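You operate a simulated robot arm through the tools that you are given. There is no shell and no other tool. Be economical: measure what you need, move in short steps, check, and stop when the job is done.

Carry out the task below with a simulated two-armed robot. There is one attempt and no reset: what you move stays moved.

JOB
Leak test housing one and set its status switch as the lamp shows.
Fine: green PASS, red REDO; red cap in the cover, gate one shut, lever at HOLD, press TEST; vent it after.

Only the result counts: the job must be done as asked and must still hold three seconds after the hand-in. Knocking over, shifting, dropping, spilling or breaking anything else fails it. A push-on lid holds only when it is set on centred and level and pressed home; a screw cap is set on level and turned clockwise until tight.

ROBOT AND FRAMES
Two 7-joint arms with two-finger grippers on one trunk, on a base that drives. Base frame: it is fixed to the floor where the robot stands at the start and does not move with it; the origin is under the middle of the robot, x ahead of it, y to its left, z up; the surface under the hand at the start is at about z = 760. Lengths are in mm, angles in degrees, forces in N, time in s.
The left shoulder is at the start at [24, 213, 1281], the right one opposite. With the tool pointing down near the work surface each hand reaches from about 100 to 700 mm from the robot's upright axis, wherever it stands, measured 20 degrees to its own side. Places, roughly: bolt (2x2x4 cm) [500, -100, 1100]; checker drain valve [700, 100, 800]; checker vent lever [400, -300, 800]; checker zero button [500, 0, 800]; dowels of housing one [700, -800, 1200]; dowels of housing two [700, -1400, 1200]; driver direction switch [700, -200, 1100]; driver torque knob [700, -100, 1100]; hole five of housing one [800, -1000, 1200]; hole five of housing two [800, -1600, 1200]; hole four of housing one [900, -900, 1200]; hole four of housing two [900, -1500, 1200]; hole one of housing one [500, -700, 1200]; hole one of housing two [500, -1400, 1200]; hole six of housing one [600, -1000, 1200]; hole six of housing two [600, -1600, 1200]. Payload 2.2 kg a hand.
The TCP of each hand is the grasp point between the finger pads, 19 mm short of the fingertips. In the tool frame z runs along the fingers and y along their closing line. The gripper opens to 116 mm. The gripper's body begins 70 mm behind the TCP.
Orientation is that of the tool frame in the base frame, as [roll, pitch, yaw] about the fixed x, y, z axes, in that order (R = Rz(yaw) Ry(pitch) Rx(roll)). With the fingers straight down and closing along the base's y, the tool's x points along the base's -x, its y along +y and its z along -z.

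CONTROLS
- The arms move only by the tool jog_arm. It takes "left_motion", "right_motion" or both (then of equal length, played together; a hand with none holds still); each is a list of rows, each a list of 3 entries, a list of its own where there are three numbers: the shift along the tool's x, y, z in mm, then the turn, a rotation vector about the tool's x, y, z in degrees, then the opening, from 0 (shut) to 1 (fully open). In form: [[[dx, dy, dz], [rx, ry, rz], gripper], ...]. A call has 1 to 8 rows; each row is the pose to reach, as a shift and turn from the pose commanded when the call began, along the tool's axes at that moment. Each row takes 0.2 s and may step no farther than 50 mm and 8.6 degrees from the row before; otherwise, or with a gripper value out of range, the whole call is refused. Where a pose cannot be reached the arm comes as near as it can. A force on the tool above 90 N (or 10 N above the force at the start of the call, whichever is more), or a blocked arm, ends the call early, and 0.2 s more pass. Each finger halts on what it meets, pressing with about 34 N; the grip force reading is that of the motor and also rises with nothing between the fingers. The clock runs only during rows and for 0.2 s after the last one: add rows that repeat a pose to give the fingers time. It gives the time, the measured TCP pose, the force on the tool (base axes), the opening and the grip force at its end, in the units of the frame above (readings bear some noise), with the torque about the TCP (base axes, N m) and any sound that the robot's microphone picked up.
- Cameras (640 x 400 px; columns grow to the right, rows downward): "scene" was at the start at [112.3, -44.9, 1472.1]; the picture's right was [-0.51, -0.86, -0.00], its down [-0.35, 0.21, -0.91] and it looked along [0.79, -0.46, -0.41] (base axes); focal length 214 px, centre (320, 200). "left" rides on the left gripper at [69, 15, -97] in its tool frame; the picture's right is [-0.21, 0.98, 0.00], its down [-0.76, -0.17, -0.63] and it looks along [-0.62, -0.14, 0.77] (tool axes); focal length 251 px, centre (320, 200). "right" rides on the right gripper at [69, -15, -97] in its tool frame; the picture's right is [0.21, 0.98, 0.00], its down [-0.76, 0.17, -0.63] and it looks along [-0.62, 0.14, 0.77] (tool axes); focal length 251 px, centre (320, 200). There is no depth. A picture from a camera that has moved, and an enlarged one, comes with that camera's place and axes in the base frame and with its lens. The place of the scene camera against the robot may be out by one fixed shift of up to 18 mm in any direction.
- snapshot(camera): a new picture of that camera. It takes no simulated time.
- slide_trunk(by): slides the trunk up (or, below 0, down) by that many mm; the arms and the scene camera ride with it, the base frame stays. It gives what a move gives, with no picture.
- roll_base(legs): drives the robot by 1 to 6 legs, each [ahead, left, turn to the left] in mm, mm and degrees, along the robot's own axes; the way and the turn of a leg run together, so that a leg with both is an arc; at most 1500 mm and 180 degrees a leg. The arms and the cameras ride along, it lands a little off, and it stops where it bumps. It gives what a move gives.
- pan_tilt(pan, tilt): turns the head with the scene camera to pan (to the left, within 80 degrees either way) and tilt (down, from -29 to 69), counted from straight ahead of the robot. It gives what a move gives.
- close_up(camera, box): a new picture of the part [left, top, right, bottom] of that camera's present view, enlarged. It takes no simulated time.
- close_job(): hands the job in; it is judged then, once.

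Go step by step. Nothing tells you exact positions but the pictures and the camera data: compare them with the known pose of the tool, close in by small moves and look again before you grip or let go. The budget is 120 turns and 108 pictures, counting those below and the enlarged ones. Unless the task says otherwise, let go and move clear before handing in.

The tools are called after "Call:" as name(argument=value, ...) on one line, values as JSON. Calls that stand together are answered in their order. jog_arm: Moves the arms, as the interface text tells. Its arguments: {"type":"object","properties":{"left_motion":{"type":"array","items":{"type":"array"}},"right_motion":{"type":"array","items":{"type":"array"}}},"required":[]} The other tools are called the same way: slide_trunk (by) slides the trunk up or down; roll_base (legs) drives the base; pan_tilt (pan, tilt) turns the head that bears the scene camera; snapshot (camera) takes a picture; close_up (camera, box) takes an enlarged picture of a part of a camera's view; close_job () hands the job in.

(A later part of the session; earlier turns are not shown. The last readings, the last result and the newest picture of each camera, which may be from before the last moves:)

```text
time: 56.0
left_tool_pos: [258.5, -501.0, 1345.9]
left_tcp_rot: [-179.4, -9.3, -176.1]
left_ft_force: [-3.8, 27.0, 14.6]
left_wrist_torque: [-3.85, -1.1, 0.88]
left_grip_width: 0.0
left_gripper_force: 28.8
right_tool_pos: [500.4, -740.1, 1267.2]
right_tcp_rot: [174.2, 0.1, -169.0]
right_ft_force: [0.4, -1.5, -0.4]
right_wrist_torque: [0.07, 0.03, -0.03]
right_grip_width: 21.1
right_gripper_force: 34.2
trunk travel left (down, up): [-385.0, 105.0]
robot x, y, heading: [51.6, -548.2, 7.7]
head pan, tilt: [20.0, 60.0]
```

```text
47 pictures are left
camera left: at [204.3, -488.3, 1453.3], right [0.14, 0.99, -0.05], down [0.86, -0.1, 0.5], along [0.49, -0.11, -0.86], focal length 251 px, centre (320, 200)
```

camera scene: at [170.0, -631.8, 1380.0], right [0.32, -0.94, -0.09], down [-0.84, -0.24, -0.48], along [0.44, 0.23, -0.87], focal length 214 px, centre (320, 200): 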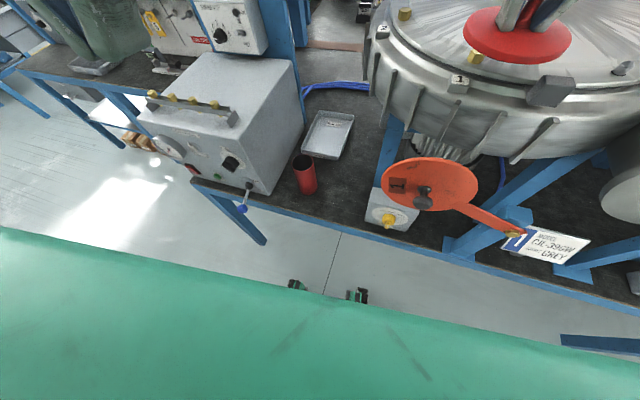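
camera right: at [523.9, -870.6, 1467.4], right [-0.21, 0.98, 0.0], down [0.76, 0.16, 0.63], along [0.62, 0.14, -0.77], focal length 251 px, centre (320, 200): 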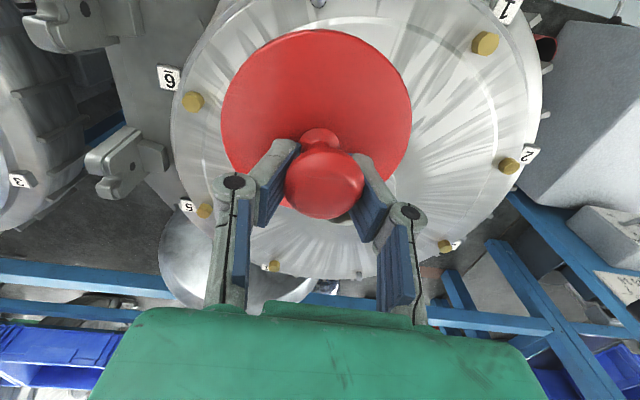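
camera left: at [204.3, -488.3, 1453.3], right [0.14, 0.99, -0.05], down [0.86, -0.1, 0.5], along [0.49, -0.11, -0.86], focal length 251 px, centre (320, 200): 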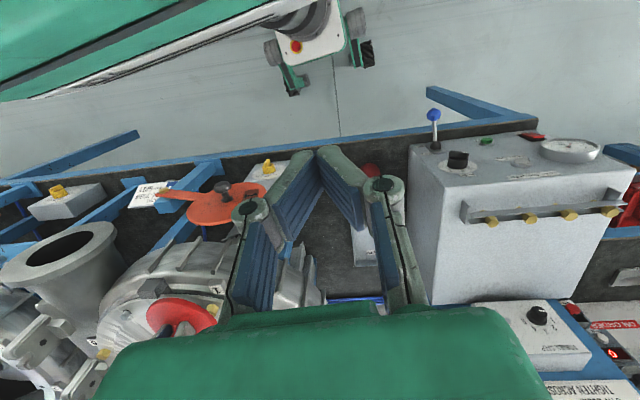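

The left hand is folded near my own chest and feels intermittent forces. I bring it forward, left and lower to a natural pose.

Call:
jog_arm(left_motion=[[[-20, 25, 5], [0, 0, 0], 0], [[-40, 50, 15], [0, 0, 0], 0], [[-60, 75, 25], [0, 0, 0], 0], [[-80, 100, 40], [0, 0, 0], 0], [[-100, 125, 55], [0, 0, 0], 0], [[-120, 150, 70], [0, 0, 0], 0], [[-140, 175, 85], [0, 0, 0], 0], [[-150, 200, 100], [0, 0, 0], 0]])

Call:
jog_arm(left_motion=[[[0, 0, 0], [0, 0, 0], 0]])

Call:
jog_arm(left_motion=[[[0, 0, 0], [0, 0, 0], 0]])

Call:
jog_arm(left_motion=[[[0, 0, 0], [0, 0, 0], 0]])

```text
time: 56.3
left_tool_pos: [232.9, -258.4, 1307.2]
left_tcp_rot: [-171.1, -8.1, -179.3]
left_ft_force: [0.3, 1.3, 2.2]
left_wrist_torque: [-0.08, -0.03, 0.02]
left_grip_width: 0.0
left_gripper_force: 28.6
right_tool_pos: [464.4, -512.1, 1280.8]
right_tcp_rot: [-175.2, -0.6, -169.6]
right_ft_force: [1.7, 3.7, -3.6]
right_wrist_torque: [-0.26, 0.04, 0.03]
right_grip_width: 20.9
right_gripper_force: 33.9
trunk travel left (down, up): [-385.0, 105.0]
robot x, y, heading: [64.3, -522.3, 6.6]
head pan, tilt: [20.0, 60.0]
stopped in row 1 (left hand): the arm was blocked; the commanded pose is now the measured one
```

```text
time: 56.8
left_tool_pos: [258.4, -454.8, 1351.4]
left_tcp_rot: [-170.5, -8.5, -176.7]
left_ft_force: [38.5, 53.3, -29.9]
left_wrist_torque: [-3.8, 2.97, 0.01]
left_grip_width: 0.1
left_gripper_force: 28.1
right_tool_pos: [470.6, -700.6, 1227.0]
right_tcp_rot: [172.5, -3.5, -165.8]
right_ft_force: [-97.8, 131.0, 72.1]
right_wrist_torque: [-0.53, -1.25, 3.85]
right_grip_width: 52.7
right_gripper_force: 45.3
trunk travel left (down, up): [-385.0, 105.0]
robot x, y, heading: [69.1, -531.2, 7.2]
head pan, tilt: [20.0, 60.0]
stopped in row 1 (left hand): the force on the tool passed its limit at 105 N (the readings are from after the stop); the commanded pose is now the measured one
```

```text
time: 57.1
left_tool_pos: [251.5, -507.0, 1345.0]
left_tcp_rot: [-176.7, -7.2, -177.7]
left_ft_force: [-9.7, 54.8, 6.0]
left_wrist_torque: [-4.66, -0.74, -1.19]
left_grip_width: 0.0
left_gripper_force: 27.9
right_tool_pos: [478.4, -751.8, 1244.2]
right_tcp_rot: [171.9, -0.5, -168.9]
right_ft_force: [-32.1, 30.1, 45.2]
right_wrist_torque: [1.41, 0.55, 0.44]
right_grip_width: 45.2
right_gripper_force: 25.4
trunk travel left (down, up): [-385.0, 105.0]
robot x, y, heading: [64.2, -545.4, 6.7]
head pan, tilt: [20.0, 60.0]
stopped in row 1 (left hand): the arm was blocked; the commanded pose is now the measured one
```

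```text
time: 57.5
left_tool_pos: [260.2, -470.0, 1341.5]
left_tcp_rot: [-174.9, -7.3, -177.2]
left_ft_force: [43.1, 59.4, -1.8]
left_wrist_torque: [-4.82, 3.43, 0.44]
left_grip_width: 0.2
left_gripper_force: 28.2
right_tool_pos: [484.5, -719.9, 1242.1]
right_tcp_rot: [174.0, -1.3, -169.0]
right_ft_force: [-12.8, 6.1, -2.3]
right_wrist_torque: [-0.11, 0.24, 0.16]
right_grip_width: 24.8
right_gripper_force: 34.5
trunk travel left (down, up): [-385.0, 105.0]
robot x, y, heading: [66.8, -540.8, 6.6]
head pan, tilt: [20.0, 60.0]
```

The left arm is touching something; I look from every camera.

Call:
snapshot(camera="right")

Call:
snapshot(camera="left")

Call:
pan_tilt(pan=0, tilt=20)

Call:
snapshot(camera="scene")

```text
46 pictures are left
camera right: at [423.2, -756.5, 1338.6], right [-0.39, 0.91, 0.11], down [0.74, 0.24, 0.63], along [0.55, 0.33, -0.77], focal length 251 px, centre (320, 200)
```

right: 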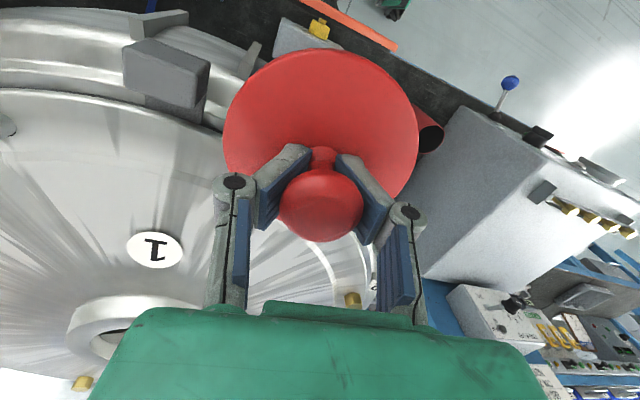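

```text
45 pictures are left
camera left: at [202.6, -447.6, 1445.7], right [0.15, 0.98, -0.11], down [0.84, -0.07, 0.54], along [0.53, -0.18, -0.83], focal length 251 px, centre (320, 200)
```

left: 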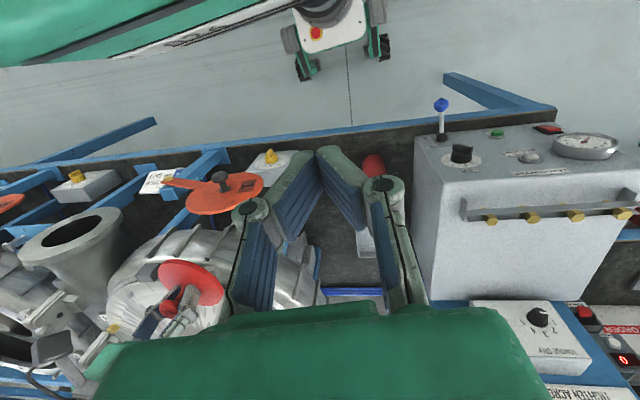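

```text
time: 58.6
left_tool_pos: [254.5, -485.1, 1343.0]
left_tcp_rot: [-175.9, -7.5, -178.3]
left_ft_force: [-2.2, 80.3, 7.2]
left_wrist_torque: [-8.88, 0.17, -4.17]
left_grip_width: 0.0
left_gripper_force: 28.0
right_tool_pos: [484.7, -734.6, 1242.1]
right_tcp_rot: [173.5, -0.9, -169.1]
right_ft_force: [-10.3, -4.1, -1.5]
right_wrist_torque: [-0.1, 0.26, -0.06]
right_grip_width: 24.7
right_gripper_force: 34.5
trunk travel left (down, up): [-385.0, 105.0]
robot x, y, heading: [62.6, -544.2, 6.7]
head pan, tilt: [0.0, 20.0]
```

```text
44 pictures are left
camera scene: at [187.7, -540.3, 1437.2], right [-0.06, -1.0, 0.0], down [-0.36, 0.02, -0.93], along [0.93, -0.06, -0.36], focal length 214 px, centre (320, 200)
```

scene: 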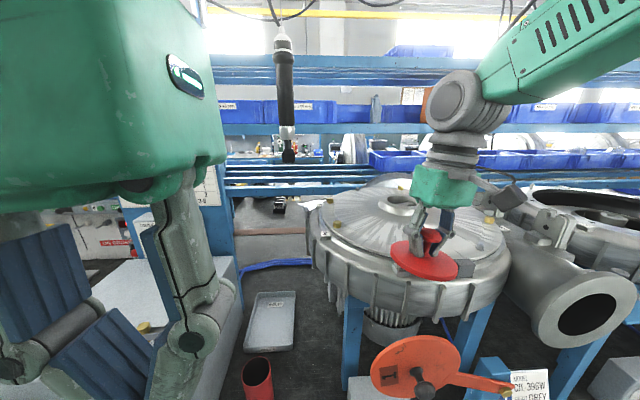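

The left gripper is pressed against my head — that was the source of the disturbance. I move it forward and left, away from the head.

Call:
jog_arm(left_motion=[[[-15, 20, 0], [0, 0, 0], 0], [[-30, 50, 0], [0, 0, 0], 0], [[-55, 85, 5], [0, 0, 0], 0], [[-85, 115, 10], [0, 0, 0], 0], [[-115, 145, 10], [0, 0, 0], 0], [[-140, 175, 10], [0, 0, 0], 0]])

Call:
pan_tilt(pan=-2, tilt=25)

Call:
pan_tilt(pan=0, tilt=30)

Call:
pan_tilt(pan=-2, tilt=30)

```text
time: 60.0
left_tool_pos: [386.0, -310.8, 1302.0]
left_tcp_rot: [-175.5, -7.5, -177.7]
left_ft_force: [0.3, -0.3, 0.0]
left_wrist_torque: [0.0, -0.01, -0.04]
left_grip_width: 0.1
left_gripper_force: 28.6
right_tool_pos: [484.6, -734.0, 1241.0]
right_tcp_rot: [173.3, -0.9, -169.1]
right_ft_force: [-12.0, -3.0, -2.0]
right_wrist_torque: [-0.11, 0.36, 0.0]
right_grip_width: 24.6
right_gripper_force: 33.9
trunk travel left (down, up): [-385.0, 105.0]
robot x, y, heading: [69.1, -546.5, 6.6]
head pan, tilt: [0.0, 20.0]
```

```text
time: 60.7
left_tool_pos: [385.9, -312.1, 1301.2]
left_tcp_rot: [-175.4, -7.4, -177.8]
left_ft_force: [0.0, 0.2, 0.1]
left_wrist_torque: [0.03, 0.03, 0.02]
left_grip_width: 0.0
left_gripper_force: 28.2
right_tool_pos: [486.0, -733.4, 1241.6]
right_tcp_rot: [173.3, -0.8, -169.0]
right_ft_force: [-11.6, -3.6, -1.5]
right_wrist_torque: [-0.05, 0.4, 0.03]
right_grip_width: 24.6
right_gripper_force: 33.8
trunk travel left (down, up): [-385.0, 105.0]
robot x, y, heading: [66.3, -545.0, 6.7]
head pan, tilt: [-2.0, 25.0]
```

```text
time: 61.3
left_tool_pos: [386.6, -310.7, 1302.1]
left_tcp_rot: [-175.5, -7.4, -177.7]
left_ft_force: [0.1, 0.0, 1.2]
left_wrist_torque: [0.0, 0.01, 0.0]
left_grip_width: 0.0
left_gripper_force: 28.2
right_tool_pos: [485.2, -733.8, 1241.8]
right_tcp_rot: [173.3, -0.9, -169.0]
right_ft_force: [-11.0, -3.0, -0.7]
right_wrist_torque: [-0.05, 0.32, 0.02]
right_grip_width: 24.2
right_gripper_force: 33.8
trunk travel left (down, up): [-385.0, 105.0]
robot x, y, heading: [66.8, -543.5, 6.5]
head pan, tilt: [0.0, 30.0]
```

```text
time: 61.9
left_tool_pos: [386.6, -312.2, 1300.8]
left_tcp_rot: [-175.5, -7.4, -177.7]
left_ft_force: [0.3, 0.1, 0.2]
left_wrist_torque: [0.01, 0.0, 0.03]
left_grip_width: 0.0
left_gripper_force: 28.5
right_tool_pos: [485.8, -734.5, 1242.3]
right_tcp_rot: [173.3, -0.9, -169.1]
right_ft_force: [-10.9, -2.9, -0.8]
right_wrist_torque: [-0.09, 0.3, 0.01]
right_grip_width: 24.5
right_gripper_force: 33.9
trunk travel left (down, up): [-385.0, 105.0]
robot x, y, heading: [66.4, -541.1, 6.5]
head pan, tilt: [-2.0, 30.0]
```

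Stable now. The cap rim touches the housing lightly; I raise the right hand and level it.

Call:
jog_arm(right_motion=[[[5, 0, -20], [0, 0, 0], 0], [[5, 0, -60], [3, 0, 0], 0], [[5, 0, -100], [6.7, -0.9, 0], 0], [[5, 0, -120], [6.7, -0.9, 0], 0]])

Call:
snapshot(camera="scene")

Call:
snapshot(camera="right")

```text
time: 62.9
left_tool_pos: [388.2, -306.2, 1301.2]
left_tcp_rot: [-175.1, -7.5, -177.8]
left_ft_force: [-0.9, 0.3, 0.7]
left_wrist_torque: [-0.03, 0.02, -0.01]
left_grip_width: 0.0
left_gripper_force: 28.8
right_tool_pos: [487.1, -739.1, 1362.8]
right_tcp_rot: [-179.8, 0.1, -169.1]
right_ft_force: [-0.1, 0.6, -2.0]
right_wrist_torque: [0.03, -0.05, -0.01]
right_grip_width: 24.9
right_gripper_force: 34.5
trunk travel left (down, up): [-385.0, 105.0]
robot x, y, heading: [65.8, -547.5, 6.6]
head pan, tilt: [-2.0, 30.0]
```

```text
43 pictures are left
camera scene: at [189.1, -521.5, 1422.2], right [0.08, -1.0, 0.0], down [-0.5, -0.04, -0.86], along [0.86, 0.07, -0.5], focal length 214 px, centre (320, 200)
```

scene: 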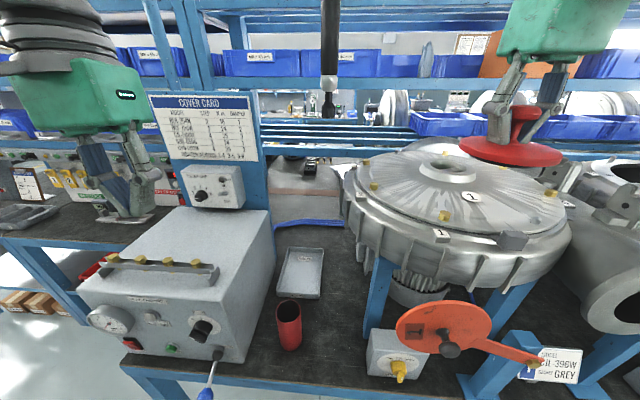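

```text
42 pictures are left
camera right: at [422.2, -765.7, 1459.1], right [-0.4, 0.92, 0.0], down [0.71, 0.31, 0.63], along [0.58, 0.25, -0.77], focal length 251 px, centre (320, 200)
```

right: 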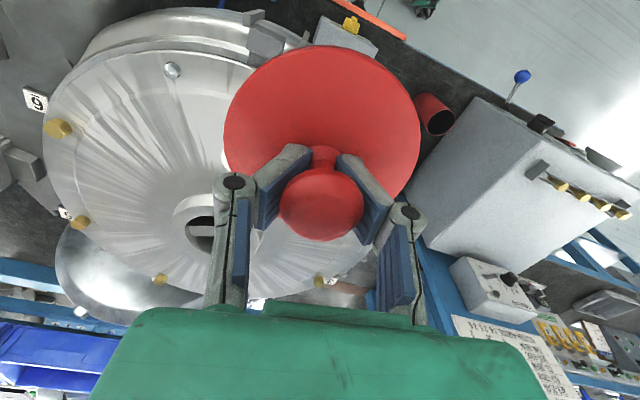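

Everything is still standing. I bring the cap above the hole again.

Call:
jog_arm(right_motion=[[[-34, -16, 0], [0, 0, 0], 0], [[-68, -33, 0], [0, 0, 0], 0], [[-102, -49, 0], [0, 0, 0], 0], [[-136, -66, 0], [0, 0, 0], 0], [[-170, -82, 0], [0, 0, 0], 0], [[-204, -99, 5], [0, 0, 0], 0], [[-204, -99, 45], [0, 0, 0], 0], [[-204, -99, 60], [0, 0, 0], 0]])

Call:
jog_arm(right_motion=[[[0, 0, 0], [0, 0, 0], 0], [[0, 0, 0], [0, 0, 0], 0], [[0, 0, 0], [0, 0, 0], 0]])

Call:
close_up(camera="scene", box=[390, 110, 530, 200])

Call:
snapshot(camera="left")

```text
time: 64.7
left_tool_pos: [386.8, -310.6, 1300.9]
left_tcp_rot: [-175.5, -7.5, -177.7]
left_ft_force: [0.3, -0.5, 0.2]
left_wrist_torque: [-0.01, 0.02, -0.03]
left_grip_width: 0.0
left_gripper_force: 28.4
right_tool_pos: [706.1, -804.0, 1302.3]
right_tcp_rot: [-180.0, 0.1, -169.1]
right_ft_force: [-0.8, -0.3, -2.0]
right_wrist_torque: [-0.01, 0.01, -0.01]
right_grip_width: 24.7
right_gripper_force: 34.0
trunk travel left (down, up): [-385.0, 105.0]
robot x, y, heading: [67.2, -543.7, 6.5]
head pan, tilt: [-2.0, 30.0]
```

```text
time: 65.5
left_tool_pos: [388.3, -310.5, 1300.6]
left_tcp_rot: [-175.5, -7.5, -177.7]
left_ft_force: [0.3, 0.4, 0.5]
left_wrist_torque: [-0.03, -0.03, -0.01]
left_grip_width: 0.1
left_gripper_force: 28.8
right_tool_pos: [705.9, -804.6, 1302.0]
right_tcp_rot: [-179.9, 0.0, -169.1]
right_ft_force: [0.2, -0.7, -2.2]
right_wrist_torque: [0.0, 0.0, 0.01]
right_grip_width: 24.6
right_gripper_force: 33.7
trunk travel left (down, up): [-385.0, 105.0]
robot x, y, heading: [64.0, -545.8, 6.8]
head pan, tilt: [-2.0, 30.0]
```

```text
4.44 times, centred on (460, 155) of scene
camera zoom: at [190.6, -527.4, 1422.1], right [0.08, -1.0, 0.0], down [-0.5, -0.04, -0.86], along [0.86, 0.07, -0.5], focal length 953 px, centre (-302, 400)
```

zoom: 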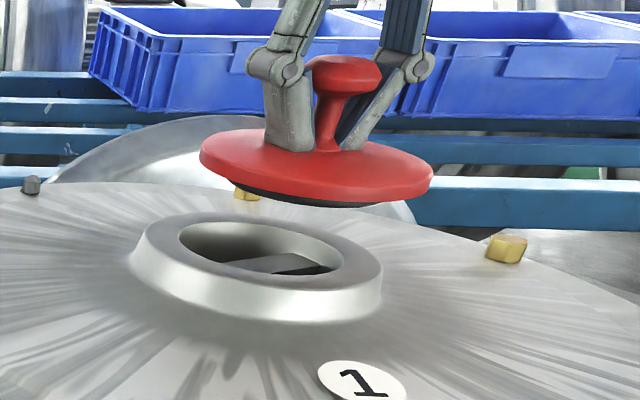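

```text
40 pictures are left
camera left: at [330.4, -290.0, 1405.8], right [0.16, 0.98, -0.1], down [0.84, -0.08, 0.54], along [0.52, -0.18, -0.84], focal length 251 px, centre (320, 200)
```

left: 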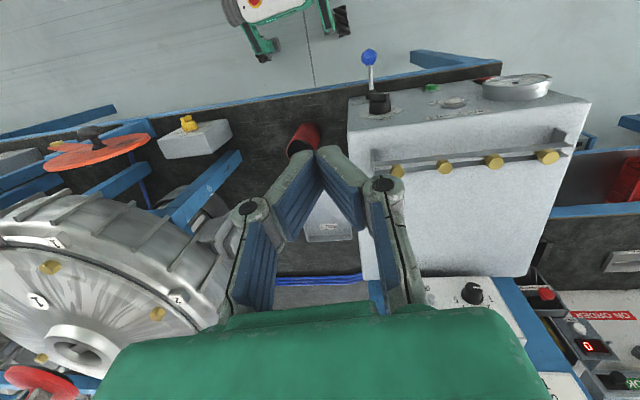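

Stable and close to centre, but I need a precise fix of the hole. I shift the hand 110 mm sideways so the right camera itself sees the hole unobstructed.

Call:
jog_arm(right_motion=[[[0, 0, -20], [0, 0, 0], 0], [[0, 45, -20], [0, 0, 0], 0], [[0, 90, -20], [0, 0, 0], 0], [[0, 120, -20], [0, 0, 0], 0], [[0, 120, -20], [0, 0, 0], 0], [[0, 120, -20], [0, 0, 0], 0]])

Call:
snapshot(camera="right")

```text
time: 66.9
left_tool_pos: [388.7, -315.1, 1301.6]
left_tcp_rot: [-175.6, -7.5, -177.6]
left_ft_force: [-0.6, -0.9, 0.5]
left_wrist_torque: [-0.02, -0.01, 0.0]
left_grip_width: 0.0
left_gripper_force: 29.1
right_tool_pos: [684.1, -687.0, 1320.6]
right_tcp_rot: [-180.0, 0.1, -169.1]
right_ft_force: [-0.4, -0.4, -1.9]
right_wrist_torque: [0.02, -0.01, 0.01]
right_grip_width: 24.2
right_gripper_force: 34.1
trunk travel left (down, up): [-385.0, 105.0]
robot x, y, heading: [66.9, -549.0, 6.5]
head pan, tilt: [-2.0, 30.0]
```

```text
39 pictures are left
camera right: at [618.9, -713.8, 1417.1], right [-0.4, 0.92, 0.0], down [0.71, 0.3, 0.63], along [0.58, 0.25, -0.77], focal length 251 px, centre (320, 200)
```

right: 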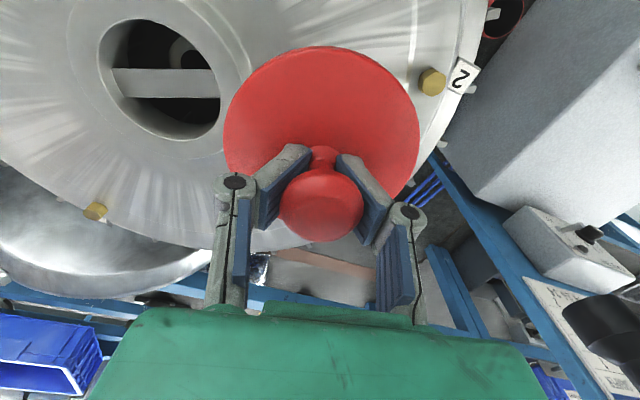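

The hole centre is now fixed precisely at (705, -798). I move over it and lower the cap.

Call:
jog_arm(right_motion=[[[0.7, -40, 0], [0, 0, 0], 0], [[0.7, -80, 0], [0, 0, 0], 0], [[0.7, -113, 0], [0, 0, 0], 0], [[0.7, -113, 0], [0, 0, 0], 0], [[0.7, -113, 15], [0, 0, 0], 0], [[0.7, -113, 30], [0, 0, 0], 0], [[0.7, -113, 38], [0, 0, 0], 0], [[0.7, -113, 38], [0, 0, 0], 0]])

Call:
close_up(camera="scene", box=[390, 110, 530, 200])

```text
time: 68.7
left_tool_pos: [388.3, -313.9, 1301.5]
left_tcp_rot: [-175.6, -7.5, -177.7]
left_ft_force: [-0.1, -0.6, -0.5]
left_wrist_torque: [0.04, -0.01, 0.03]
left_grip_width: 0.1
left_gripper_force: 28.7
right_tool_pos: [704.0, -802.5, 1282.2]
right_tcp_rot: [179.9, 0.1, -169.0]
right_ft_force: [1.2, -0.3, -1.2]
right_wrist_torque: [0.05, -0.01, -0.03]
right_grip_width: 23.9
right_gripper_force: 34.1
trunk travel left (down, up): [-385.0, 105.0]
robot x, y, heading: [70.7, -544.3, 6.6]
head pan, tilt: [-2.0, 30.0]
```

```text
4.44 times, centred on (460, 155) of scene
camera zoom: at [190.4, -529.7, 1422.2], right [0.08, -1.0, 0.0], down [-0.5, -0.04, -0.86], along [0.86, 0.07, -0.5], focal length 953 px, centre (-302, 400)
```

zoom: 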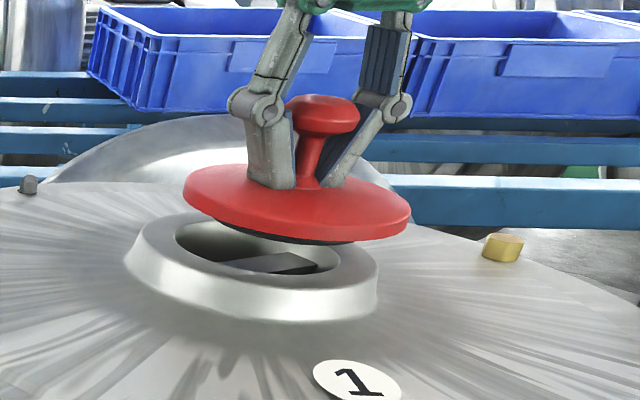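

The scene view says the cap is still ~8–10 mm too far to -y. I nudge and recheck.

Call:
jog_arm(right_motion=[[[-3.5, 7.5, 0], [0, 0, 0], 0], [[-3.5, 7.5, 0], [0, 0, 0], 0], [[-3.5, 7.5, 4], [0, 0, 0], 0], [[-3.5, 7.5, 4], [0, 0, 0], 0], [[-3.5, 7.5, 4], [0, 0, 0], 0]])

Call:
close_up(camera="scene", box=[390, 110, 530, 200])

Call:
close_up(camera="left", box=[0, 280, 160, 400])

```text
time: 69.9
left_tool_pos: [387.4, -311.2, 1301.4]
left_tcp_rot: [-175.5, -7.6, -177.7]
left_ft_force: [0.6, 0.0, -0.1]
left_wrist_torque: [-0.03, 0.02, -0.02]
left_grip_width: 0.1
left_gripper_force: 28.8
right_tool_pos: [706.7, -790.9, 1279.0]
right_tcp_rot: [179.9, 0.0, -169.0]
right_ft_force: [-0.3, 0.1, -0.7]
right_wrist_torque: [0.04, 0.01, 0.02]
right_grip_width: 24.0
right_gripper_force: 34.1
trunk travel left (down, up): [-385.0, 105.0]
robot x, y, heading: [66.9, -546.2, 6.7]
head pan, tilt: [-2.0, 30.0]
```

```text
4.44 times, centred on (460, 155) of scene
camera zoom: at [190.2, -527.3, 1422.1], right [0.08, -1.0, 0.0], down [-0.5, -0.04, -0.86], along [0.86, 0.07, -0.5], focal length 953 px, centre (-302, 400)
```

zoom: 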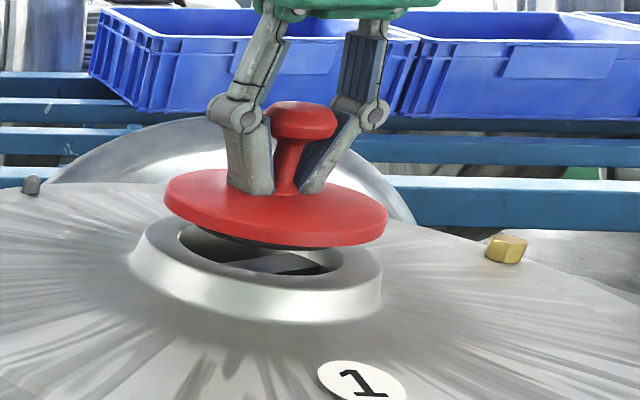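

```text
3.33 times, centred on (80, 340) of left
camera zoom: at [330.0, -289.9, 1405.9], right [0.16, 0.98, -0.1], down [0.84, -0.08, 0.54], along [0.52, -0.18, -0.84], focal length 838 px, centre (1120, -267)
```

zoom: 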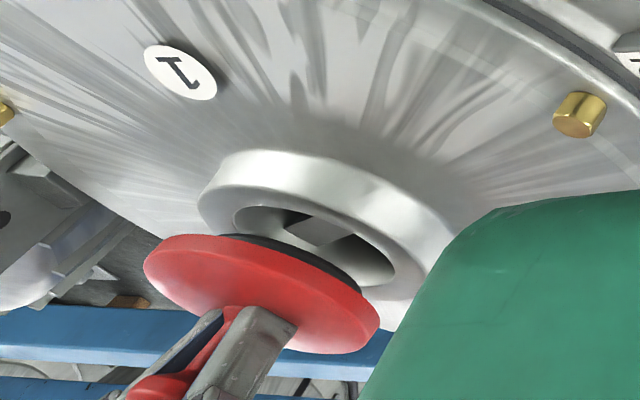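

Lateral alignment now matches; a small forward shift remains. I apply it and lower gently to contact.

Call:
jog_arm(right_motion=[[[-3.9, -3.2, 0], [0, 0, 0], 0], [[-3.9, -3.2, 0], [0, 0, 0], 0], [[-3.9, -3.2, 4], [0, 0, 0], 0], [[-3.9, -3.2, 8], [0, 0, 0], 0], [[-3.9, -3.2, 8], [0, 0, 0], 0]])

Call:
close_up(camera="left", box=[20, 320, 120, 400])

Call:
close_up(camera="scene", box=[400, 130, 500, 190])

```text
time: 71.1
left_tool_pos: [386.9, -311.3, 1302.5]
left_tcp_rot: [-175.5, -7.5, -177.8]
left_ft_force: [-0.2, -1.0, -0.2]
left_wrist_torque: [0.03, 0.0, -0.03]
left_grip_width: 0.0
left_gripper_force: 28.4
right_tool_pos: [709.5, -794.0, 1272.9]
right_tcp_rot: [-180.0, 0.1, -169.1]
right_ft_force: [0.5, -0.2, -1.6]
right_wrist_torque: [-0.02, -0.02, -0.03]
right_grip_width: 24.0
right_gripper_force: 34.0
trunk travel left (down, up): [-385.0, 105.0]
robot x, y, heading: [67.7, -545.6, 6.4]
head pan, tilt: [-2.0, 30.0]
```

```text
5.00 times, centred on (70, 360) of left
camera zoom: at [329.8, -289.8, 1406.0], right [0.16, 0.98, -0.1], down [0.84, -0.08, 0.54], along [0.52, -0.18, -0.84], focal length 1257 px, centre (1570, -600)
```

zoom: 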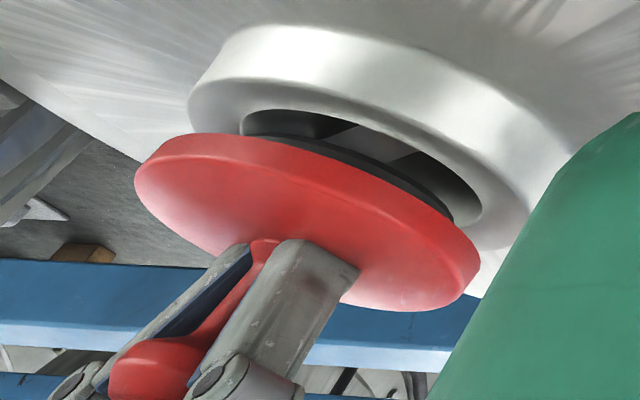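

```text
6.40 times, centred on (450, 160) of scene
camera zoom: at [190.2, -527.2, 1422.2], right [0.08, -1.0, 0.0], down [-0.5, -0.04, -0.86], along [0.86, 0.07, -0.5], focal length 1373 px, centre (-512, 456)
```

zoom: 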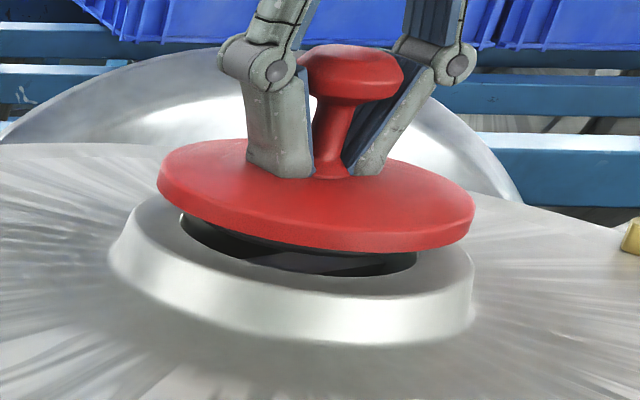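

Nearly concentric; a last 2.5 mm forward and I lower onto the boss watching the force.

Call:
jog_arm(right_motion=[[[-2.5, -0.5, 0], [0, 0, 0], 0], [[-2.5, -0.5, 5], [0, 0, 0], 0], [[-2.5, -0.5, 9], [0, 0, 0], 0], [[-2.5, -0.5, 13], [0, 0, 0], 0], [[-2.5, -0.5, 13], [0, 0, 0], 0]])

Call:
close_up(camera="scene", box=[400, 130, 500, 190])

```text
time: 72.3
left_tool_pos: [386.0, -312.1, 1301.6]
left_tcp_rot: [-175.5, -7.5, -177.9]
left_ft_force: [0.1, 0.0, -0.1]
left_wrist_torque: [0.01, -0.02, 0.02]
left_grip_width: 0.1
left_gripper_force: 28.3
right_tool_pos: [714.4, -795.4, 1259.2]
right_tcp_rot: [-180.0, 0.0, -169.1]
right_ft_force: [-3.3, -0.6, -1.4]
right_wrist_torque: [-0.05, 0.14, 0.04]
right_grip_width: 23.9
right_gripper_force: 33.8
trunk travel left (down, up): [-385.0, 105.0]
robot x, y, heading: [65.7, -543.6, 6.5]
head pan, tilt: [-2.0, 30.0]
```

```text
6.40 times, centred on (450, 160) of scene
camera zoom: at [189.2, -527.6, 1422.2], right [0.08, -1.0, 0.0], down [-0.5, -0.04, -0.86], along [0.86, 0.07, -0.5], focal length 1373 px, centre (-512, 456)
```

zoom: 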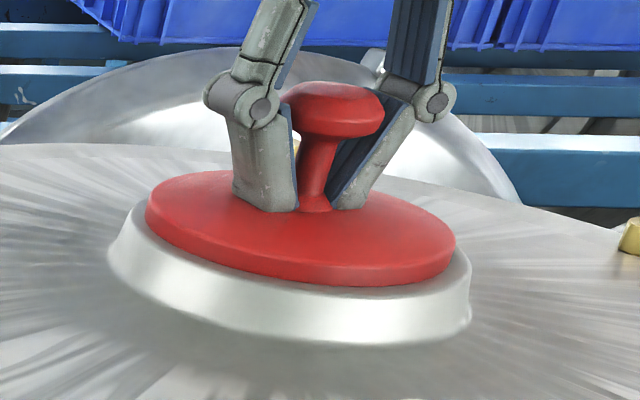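

The plug is entering with only a slight side force. I ease 2 mm back and press it home.

Call:
jog_arm(right_motion=[[[2.5, 0, 0], [0, 0, 0], 0], [[2.5, 0, 4], [0, 0, 0], 0], [[2.5, 0, 8], [0, 0, 0], 0], [[2.5, 0, 13], [0, 0, 0], 0], [[2.5, 0, 18], [0, 0, 0], 0], [[2.5, 0, 23], [0, 0, 0], 0]])

Call:
close_up(camera="scene", box=[400, 130, 500, 190])

```text
time: 73.8
left_tool_pos: [385.3, -309.5, 1302.2]
left_tcp_rot: [-175.3, -7.4, -177.8]
left_ft_force: [0.5, -0.1, -0.4]
left_wrist_torque: [-0.01, 0.01, 0.01]
left_grip_width: 0.2
left_gripper_force: 28.4
right_tool_pos: [712.5, -795.3, 1257.9]
right_tcp_rot: [-179.5, 2.5, -169.1]
right_ft_force: [-12.5, -2.6, 29.7]
right_wrist_torque: [1.09, 1.58, 0.08]
right_grip_width: 24.5
right_gripper_force: 34.1
trunk travel left (down, up): [-385.0, 105.0]
robot x, y, heading: [68.6, -547.9, 6.7]
head pan, tilt: [-2.0, 30.0]
stopped in row 6 (right hand): the force on the tool passed its limit at 91 N (the readings are from after the stop); the commanded pose is now the measured one
```

```text
6.40 times, centred on (450, 160) of scene
camera zoom: at [183.1, -525.8, 1422.5], right [0.08, -1.0, 0.0], down [-0.5, -0.04, -0.87], along [0.86, 0.07, -0.5], focal length 1373 px, centre (-512, 456)
```

zoom: 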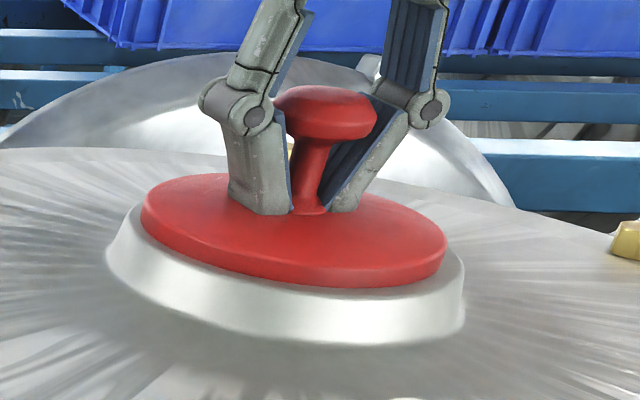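

Pressed to 91 N and looks seated. I release, lift clear, and inspect.

Call:
jog_arm(right_motion=[[[0, 0, -1], [0, 0, 0], 0.3], [[0, 0, -1], [0, 0, 0], 0.5], [[0, 0, -1], [0, 0, 0], 0.6], [[0, 0, -25], [0, 0, 0], 0.6], [[0, 0, -65], [0, 0, 0], 0.6], [[0, 0, -100], [0, 0, 0], 0.6], [[0, 0, -100], [0, 0, 0], 0]])

Call:
close_up(camera="scene", box=[400, 130, 500, 190])

Call:
close_up(camera="left", box=[20, 320, 120, 400])

```text
time: 75.4
left_tool_pos: [388.3, -311.2, 1301.6]
left_tcp_rot: [-175.4, -7.5, -177.6]
left_ft_force: [-0.6, -0.1, 1.1]
left_wrist_torque: [-0.02, -0.01, 0.01]
left_grip_width: 0.2
left_gripper_force: 28.5
right_tool_pos: [714.1, -797.1, 1352.2]
right_tcp_rot: [-179.6, 2.1, -169.2]
right_ft_force: [0.7, 0.6, 0.2]
right_wrist_torque: [0.0, -0.02, 0.0]
right_grip_width: 0.0
right_gripper_force: 27.9
trunk travel left (down, up): [-385.0, 105.0]
robot x, y, heading: [70.5, -545.7, 6.7]
head pan, tilt: [-2.0, 30.0]
```

```text
6.40 times, centred on (450, 160) of scene
camera zoom: at [190.8, -527.0, 1422.1], right [0.08, -1.0, 0.0], down [-0.5, -0.04, -0.86], along [0.86, 0.07, -0.5], focal length 1373 px, centre (-512, 456)
```

zoom: 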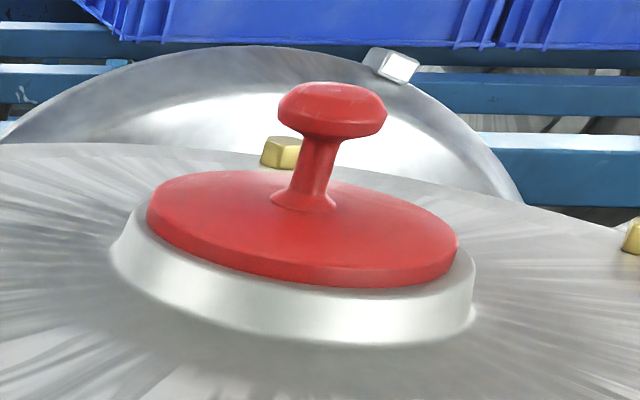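

```text
5.00 times, centred on (70, 360) of left
camera zoom: at [330.9, -289.5, 1405.7], right [0.16, 0.98, -0.11], down [0.84, -0.08, 0.54], along [0.52, -0.18, -0.84], focal length 1257 px, centre (1570, -600)
```

zoom: 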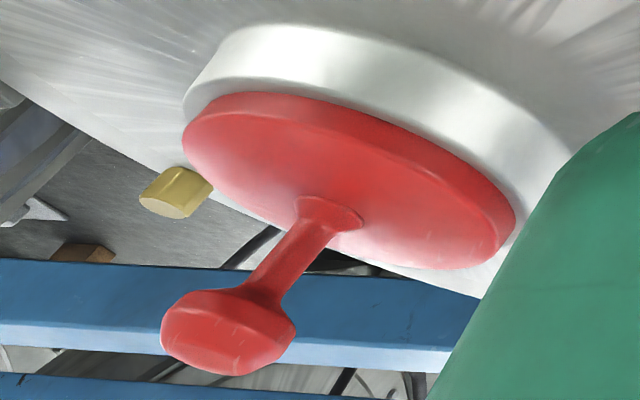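

The cap sits level and centred. For safety I press the knob once more from the top with closed fingers.

Call:
jog_arm(right_motion=[[[2.5, 2.5, 25], [0, -2, 0], 0], [[2.5, 2.5, 35], [0, -2, 0], 0], [[2.5, 2.5, 43], [0, -2, 0], 0], [[2.5, 2.5, 50], [0, -2, 0], 0], [[2.5, 2.5, 56], [0, -2, 0], 0], [[2.5, 2.5, 62], [0, -2, 0], 0], [[2.5, 2.5, 68], [0, -2, 0], 0]])

Call:
close_up(camera="scene", box=[400, 110, 500, 190])

```text
time: 77.0
left_tool_pos: [382.5, -309.2, 1303.0]
left_tcp_rot: [-175.4, -7.4, -177.7]
left_ft_force: [-0.1, -0.2, 0.8]
left_wrist_torque: [-0.04, 0.02, -0.01]
left_grip_width: 0.3
left_gripper_force: 28.1
right_tool_pos: [710.7, -793.4, 1304.2]
right_tcp_rot: [-179.2, 6.5, -169.3]
right_ft_force: [17.4, -11.7, 84.9]
right_wrist_torque: [-0.35, 0.42, 0.13]
right_grip_width: 6.2
right_gripper_force: 28.5
trunk travel left (down, up): [-385.0, 105.0]
robot x, y, heading: [71.1, -540.9, 6.3]
head pan, tilt: [-2.0, 30.0]
```

```text
5.00 times, centred on (450, 150) of scene
camera zoom: at [180.4, -526.2, 1424.3], right [0.08, -1.0, 0.0], down [-0.5, -0.04, -0.87], along [0.87, 0.07, -0.5], focal length 1072 px, centre (-330, 450)
```

zoom: 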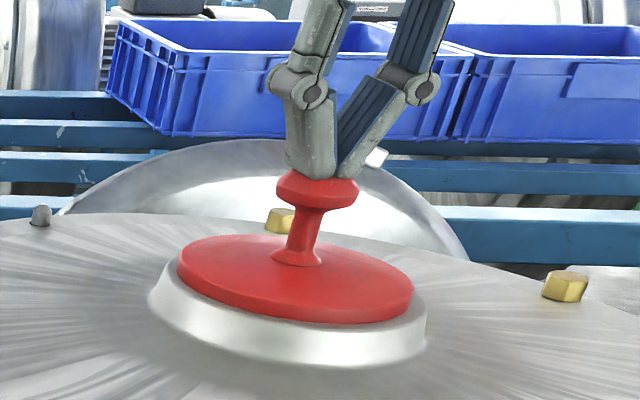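

Home at 85 N. Now I lift off, retract and look at the gate knob, which I estimate near (390, -725, 1033).

Call:
jog_arm(right_motion=[[[0, 0, -40], [0, 0, 0], 0], [[0, 0, -70], [0, 3, 3], 0], [[35, 14, -70], [0, 4.5, 7], 0], [[75, 30, -70], [0, 4.5, 11], 0], [[115, 46, -70], [0, 4.5, 11], 0], [[155, 62, -70], [0, 4.5, 11], 0], [[195, 78, -70], [0, 4.5, 11], 0], [[235, 94, -70], [0, 4.5, 11], 0.2]])

Call:
jog_arm(right_motion=[[[35, 17, 0], [0, 0, 0], 0.3], [[60, 22, 20], [0, 0, 0], 0.6], [[80, 22, 60], [0, 0, 0], 0.6], [[80, 22, 100], [0, 0, 0], 0.6], [[80, 22, 100], [0, 0, 0], 0.6]])

Call:
snapshot(camera="right")

```text
time: 78.8
left_tool_pos: [387.4, -318.8, 1304.0]
left_tcp_rot: [-175.9, -7.4, -177.7]
left_ft_force: [0.1, -0.6, -0.5]
left_wrist_torque: [0.07, -0.03, 0.05]
left_grip_width: 0.0
left_gripper_force: 28.2
right_tool_pos: [458.7, -758.0, 1335.7]
right_tcp_rot: [179.7, -0.2, 179.7]
right_ft_force: [-0.3, 0.1, 0.6]
right_wrist_torque: [0.03, -0.05, -0.06]
right_grip_width: 23.3
right_gripper_force: 0.1
trunk travel left (down, up): [-385.0, 105.0]
robot x, y, heading: [69.4, -548.0, 6.6]
head pan, tilt: [-2.0, 30.0]
```

```text
time: 80.0
left_tool_pos: [386.5, -306.4, 1301.6]
left_tcp_rot: [-175.3, -7.5, -177.7]
left_ft_force: [-0.2, -0.2, 0.7]
left_wrist_torque: [0.0, 0.02, 0.01]
left_grip_width: 0.0
left_gripper_force: 28.7
right_tool_pos: [378.1, -722.4, 1238.6]
right_tcp_rot: [-179.8, -0.2, 179.9]
right_ft_force: [-0.8, 0.0, 0.0]
right_wrist_torque: [0.01, 0.01, 0.0]
right_grip_width: 69.6
right_gripper_force: 0.1
trunk travel left (down, up): [-385.0, 105.0]
robot x, y, heading: [68.9, -543.9, 6.8]
head pan, tilt: [-2.0, 30.0]
```

```text
28 pictures are left
camera right: at [309.5, -736.5, 1335.2], right [-0.21, 0.98, 0.0], down [0.76, 0.17, 0.63], along [0.61, 0.13, -0.78], focal length 251 px, centre (320, 200)
```

right: 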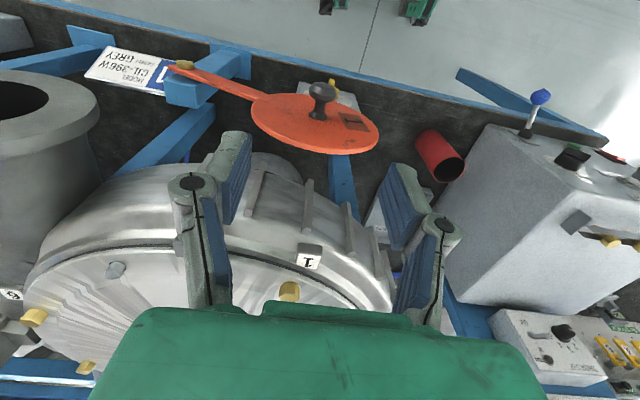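

Gate knob head fixed at about (388, -718, 1038), pivot at (415, -900, 959). I lower onto the knob and grip it.

Call:
jog_arm(right_motion=[[[-10, 4, 45], [0, 0, 0], 0.6], [[-10, 4, 90], [0, 0, 0], 0.6], [[-10, 4, 135], [0, 0, 0], 0.6], [[-10, 4, 170], [0, 0, 0], 0.6], [[-10, 4, 198], [0, 0, 0], 0.6], [[-10, 4, 198], [0, 0, 0], 0.3], [[-10, 4, 198], [0, 0, 0], 0], [[-10, 4, 198], [0, 0, 0], 0]])

Call:
snapshot(camera="right")

```text
time: 81.8
left_tool_pos: [386.8, -308.8, 1300.9]
left_tcp_rot: [-175.3, -7.4, -177.7]
left_ft_force: [-0.3, 0.4, -0.9]
left_wrist_torque: [0.02, 0.02, 0.0]
left_grip_width: 0.1
left_gripper_force: 28.5
right_tool_pos: [386.9, -717.7, 1040.1]
right_tcp_rot: [-179.9, -0.3, 179.9]
right_ft_force: [-1.9, 7.2, -5.7]
right_wrist_torque: [0.66, -0.99, 0.06]
right_grip_width: 21.8
right_gripper_force: 45.4
trunk travel left (down, up): [-385.0, 105.0]
robot x, y, heading: [64.7, -543.9, 6.6]
head pan, tilt: [-2.0, 30.0]
```

```text
27 pictures are left
camera right: at [316.6, -731.6, 1137.2], right [-0.21, 0.98, 0.0], down [0.76, 0.16, 0.63], along [0.61, 0.13, -0.78], focal length 251 px, centre (320, 200)
```

right: 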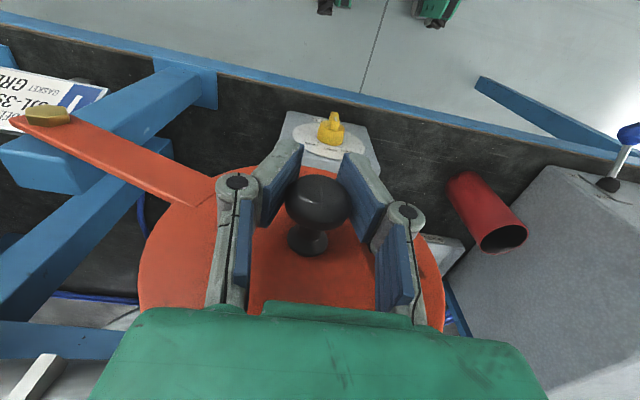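

Knob gripped. I swing the gate along its arc (radius ≈ 200 about the pivot) up toward the top.

Call:
jog_arm(right_motion=[[[0, -11.3, -21.6], [0, 0, 0], 0], [[0, -27.3, -44.4], [0, 0, 0], 0], [[0, -46.2, -64.8], [0, 0, 0], 0], [[0, -67.9, -82.3], [0, 0, 0], 0], [[0, -91.7, -96.7], [0, 0, 0], 0], [[0, -117.3, -107.5], [0, 0, 0], 0], [[0, -144.2, -114.7], [0, 0, 0], 0], [[0, -171.9, -118.1], [0, 0, 0], 0]])

Call:
snapshot(camera="right")

```text
time: 83.6
left_tool_pos: [386.9, -314.3, 1302.1]
left_tcp_rot: [-175.6, -7.4, -177.8]
left_ft_force: [-0.4, 0.3, 1.1]
left_wrist_torque: [-0.01, 0.01, 0.0]
left_grip_width: 0.0
left_gripper_force: 29.2
right_tool_pos: [386.4, -893.5, 1156.8]
right_tcp_rot: [179.5, -0.2, 179.6]
right_ft_force: [-8.5, 12.3, 1.9]
right_wrist_torque: [2.05, -0.68, -0.53]
right_grip_width: 22.1
right_gripper_force: 45.5
trunk travel left (down, up): [-385.0, 105.0]
robot x, y, heading: [66.1, -548.8, 6.6]
head pan, tilt: [-2.0, 30.0]
```

```text
26 pictures are left
camera right: at [318.5, -907.9, 1254.2], right [-0.21, 0.98, 0.01], down [0.76, 0.16, 0.63], along [0.62, 0.14, -0.78], focal length 251 px, centre (320, 200)
```

right: 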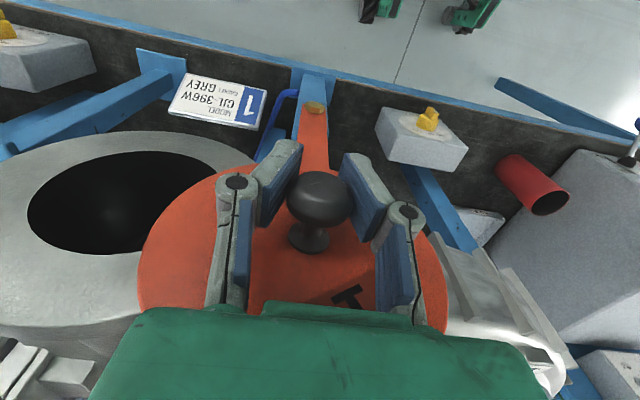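

The gate is at the top of its arc; the outlet centre is around φ ≈ 119°. I continue the swing.

Call:
jog_arm(right_motion=[[[0, -20.8, 0], [0, 0, 0], 0], [[0, -45, 2.7], [0, 0, 0], 0], [[0, -68.7, 8.4], [0, 0, 0], 0], [[0, -91.5, 16.9], [0, 0, 0], 0], [[0, -107.1, 24.7], [0, 0, 0], 0], [[0, -107.1, 24.7], [0, 0, 0], 0]])

Call:
pan_tilt(pan=-50, tilt=30)

Call:
snapshot(camera="scene")

Call:
snapshot(camera="right")

```text
time: 85.0
left_tool_pos: [387.2, -302.6, 1299.7]
left_tcp_rot: [-175.1, -7.5, -177.8]
left_ft_force: [0.8, 0.6, -1.4]
left_wrist_torque: [-0.03, 0.02, -0.02]
left_grip_width: 0.0
left_gripper_force: 27.7
right_tool_pos: [387.0, -988.6, 1132.7]
right_tcp_rot: [-179.7, -0.4, -179.6]
right_ft_force: [-4.7, 49.5, -25.7]
right_wrist_torque: [-1.96, -1.1, 1.19]
right_grip_width: 22.6
right_gripper_force: 44.8
trunk travel left (down, up): [-385.0, 105.0]
robot x, y, heading: [68.5, -545.2, 6.6]
head pan, tilt: [-2.0, 30.0]
```

```text
time: 86.1
left_tool_pos: [388.5, -303.5, 1299.5]
left_tcp_rot: [-175.1, -7.5, -177.8]
left_ft_force: [0.8, 1.1, 0.3]
left_wrist_torque: [0.01, 0.0, -0.02]
left_grip_width: 0.0
left_gripper_force: 28.2
right_tool_pos: [387.9, -990.1, 1133.2]
right_tcp_rot: [-180.0, -0.3, -179.8]
right_ft_force: [-3.9, 60.9, -29.7]
right_wrist_torque: [-2.48, -1.39, 1.2]
right_grip_width: 22.3
right_gripper_force: 45.2
trunk travel left (down, up): [-385.0, 105.0]
robot x, y, heading: [66.3, -546.7, 6.7]
head pan, tilt: [-50.0, 30.0]
```

```text
25 pictures are left
camera scene: at [163.9, -576.3, 1422.9], right [-0.69, -0.73, 0.01], down [-0.37, 0.33, -0.87], along [0.63, -0.6, -0.49], focal length 214 px, centre (320, 200)
```

scene: 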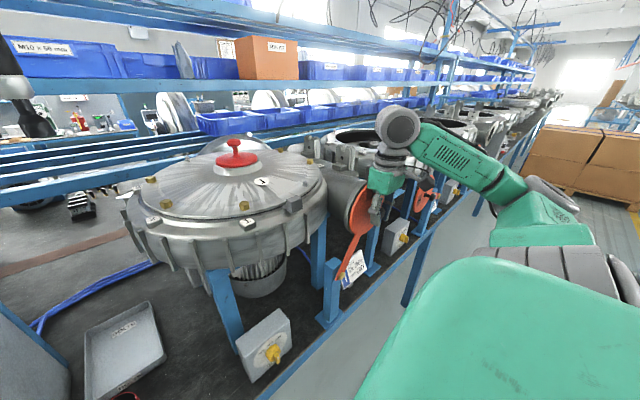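

```text
24 pictures are left
camera right: at [319.1, -1003.6, 1230.1], right [-0.22, 0.98, 0.0], down [0.76, 0.17, 0.63], along [0.61, 0.14, -0.78], focal length 251 px, centre (320, 200)
```

right: 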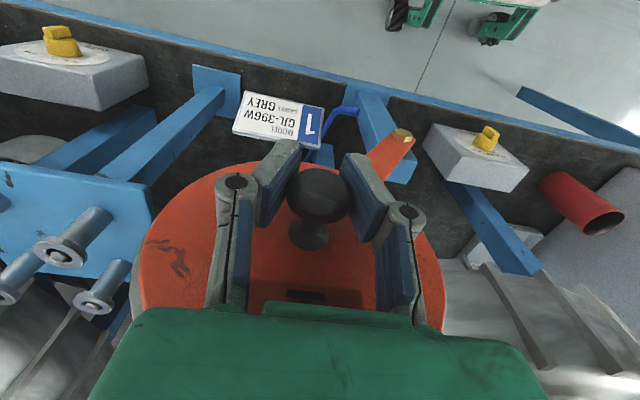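

The gate hits its stop (60 N) with the disc covering the outlet. I release the knob and raise the right hand clear.

Call:
jog_arm(right_motion=[[[0, 4, 0], [0, 0, 0], 0], [[0, 4, 0], [0, 0, 0], 0.3], [[0, 4, 0], [0, 0, 0], 0.6], [[0, 4, 0], [0, 0, 0], 0.6], [[0, 4, -40], [0, 0, 0], 0.6], [[0, 4, -85], [0, 0, 0], 0.6], [[0, 4, -130], [0, 0, 0], 0.6], [[0, 4, -170], [0, 0, 0], 0.6]])

Call:
close_up(camera="scene", box=[220, 120, 460, 300])

```text
time: 87.9
left_tool_pos: [388.3, -314.3, 1301.6]
left_tcp_rot: [-175.6, -7.7, -177.8]
left_ft_force: [0.8, -0.1, 0.4]
left_wrist_torque: [-0.01, 0.02, 0.0]
left_grip_width: 0.0
left_gripper_force: 28.4
right_tool_pos: [375.5, -1011.5, 1224.5]
right_tcp_rot: [179.8, -0.3, 179.8]
right_ft_force: [0.1, -1.5, 0.2]
right_wrist_torque: [-0.01, -0.01, -0.02]
right_grip_width: 69.6
right_gripper_force: 0.0
right hand out of reach, approached as far as the arm can: row 7, 8
trunk travel left (down, up): [-385.0, 105.0]
robot x, y, heading: [65.8, -541.8, 6.7]
head pan, tilt: [-50.0, 30.0]
```

```text
2.22 times, centred on (340, 210) of scene
camera zoom: at [164.2, -604.4, 1421.9], right [-0.69, -0.73, 0.0], down [-0.37, 0.35, -0.86], along [0.63, -0.59, -0.5], focal length 477 px, centre (276, 178)
```

zoom: 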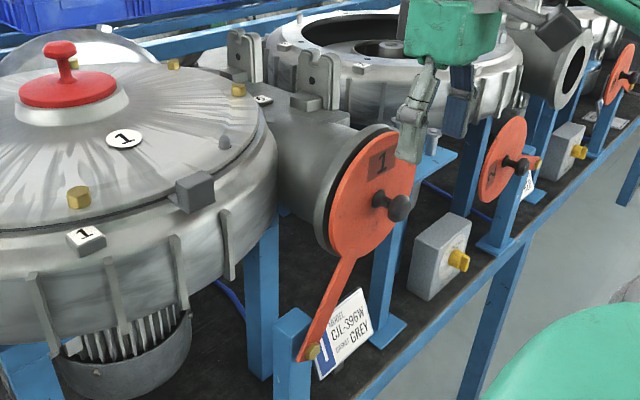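

The gate is shut. Now the left hand goes to the vent lever: I level the tool, then move above the ball (≈ 369, -261, 802).

Call:
jog_arm(left_motion=[[[0, 15, 0], [-2.2, -3.8, 1], 0.3], [[0, 35, 0], [-4.4, -7.7, 2.2], 0.5], [[0, 50, 40], [-4.4, -7.7, 2.2], 0.5], [[5, 50, 80], [-4.4, -7.7, 2.2], 0.5], [[10, 50, 120], [-4.4, -7.7, 2.2], 0.5], [[10, 50, 160], [-4.4, -7.7, 2.2], 0.5], [[10, 50, 200], [-4.4, -7.7, 2.2], 0.5], [[10, 50, 240], [-4.4, -7.7, 2.2], 0.5]])

Call:
snapshot(camera="left")

```text
time: 89.7
left_tool_pos: [345.7, -285.9, 1058.3]
left_tcp_rot: [-179.9, 0.2, -179.6]
left_ft_force: [1.0, -0.2, -0.4]
left_wrist_torque: [-0.03, -0.02, -0.02]
left_grip_width: 58.0
left_gripper_force: 0.0
right_tool_pos: [375.1, -1010.6, 1225.1]
right_tcp_rot: [179.8, -0.4, 179.9]
right_ft_force: [0.4, 0.0, 0.3]
right_wrist_torque: [-0.01, -0.02, -0.03]
right_grip_width: 69.7
right_gripper_force: 0.1
trunk travel left (down, up): [-385.0, 105.0]
robot x, y, heading: [67.1, -544.3, 6.8]
head pan, tilt: [-50.0, 30.0]
```

```text
22 pictures are left
camera left: at [274.7, -269.9, 1156.7], right [0.21, 0.98, 0.0], down [0.76, -0.16, 0.64], along [0.62, -0.13, -0.77], focal length 251 px, centre (320, 200)
```

left: 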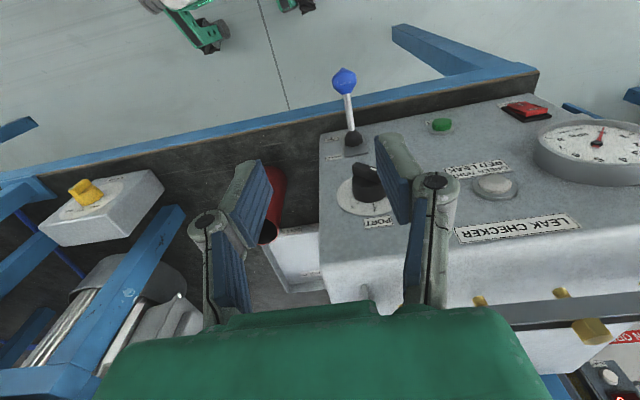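

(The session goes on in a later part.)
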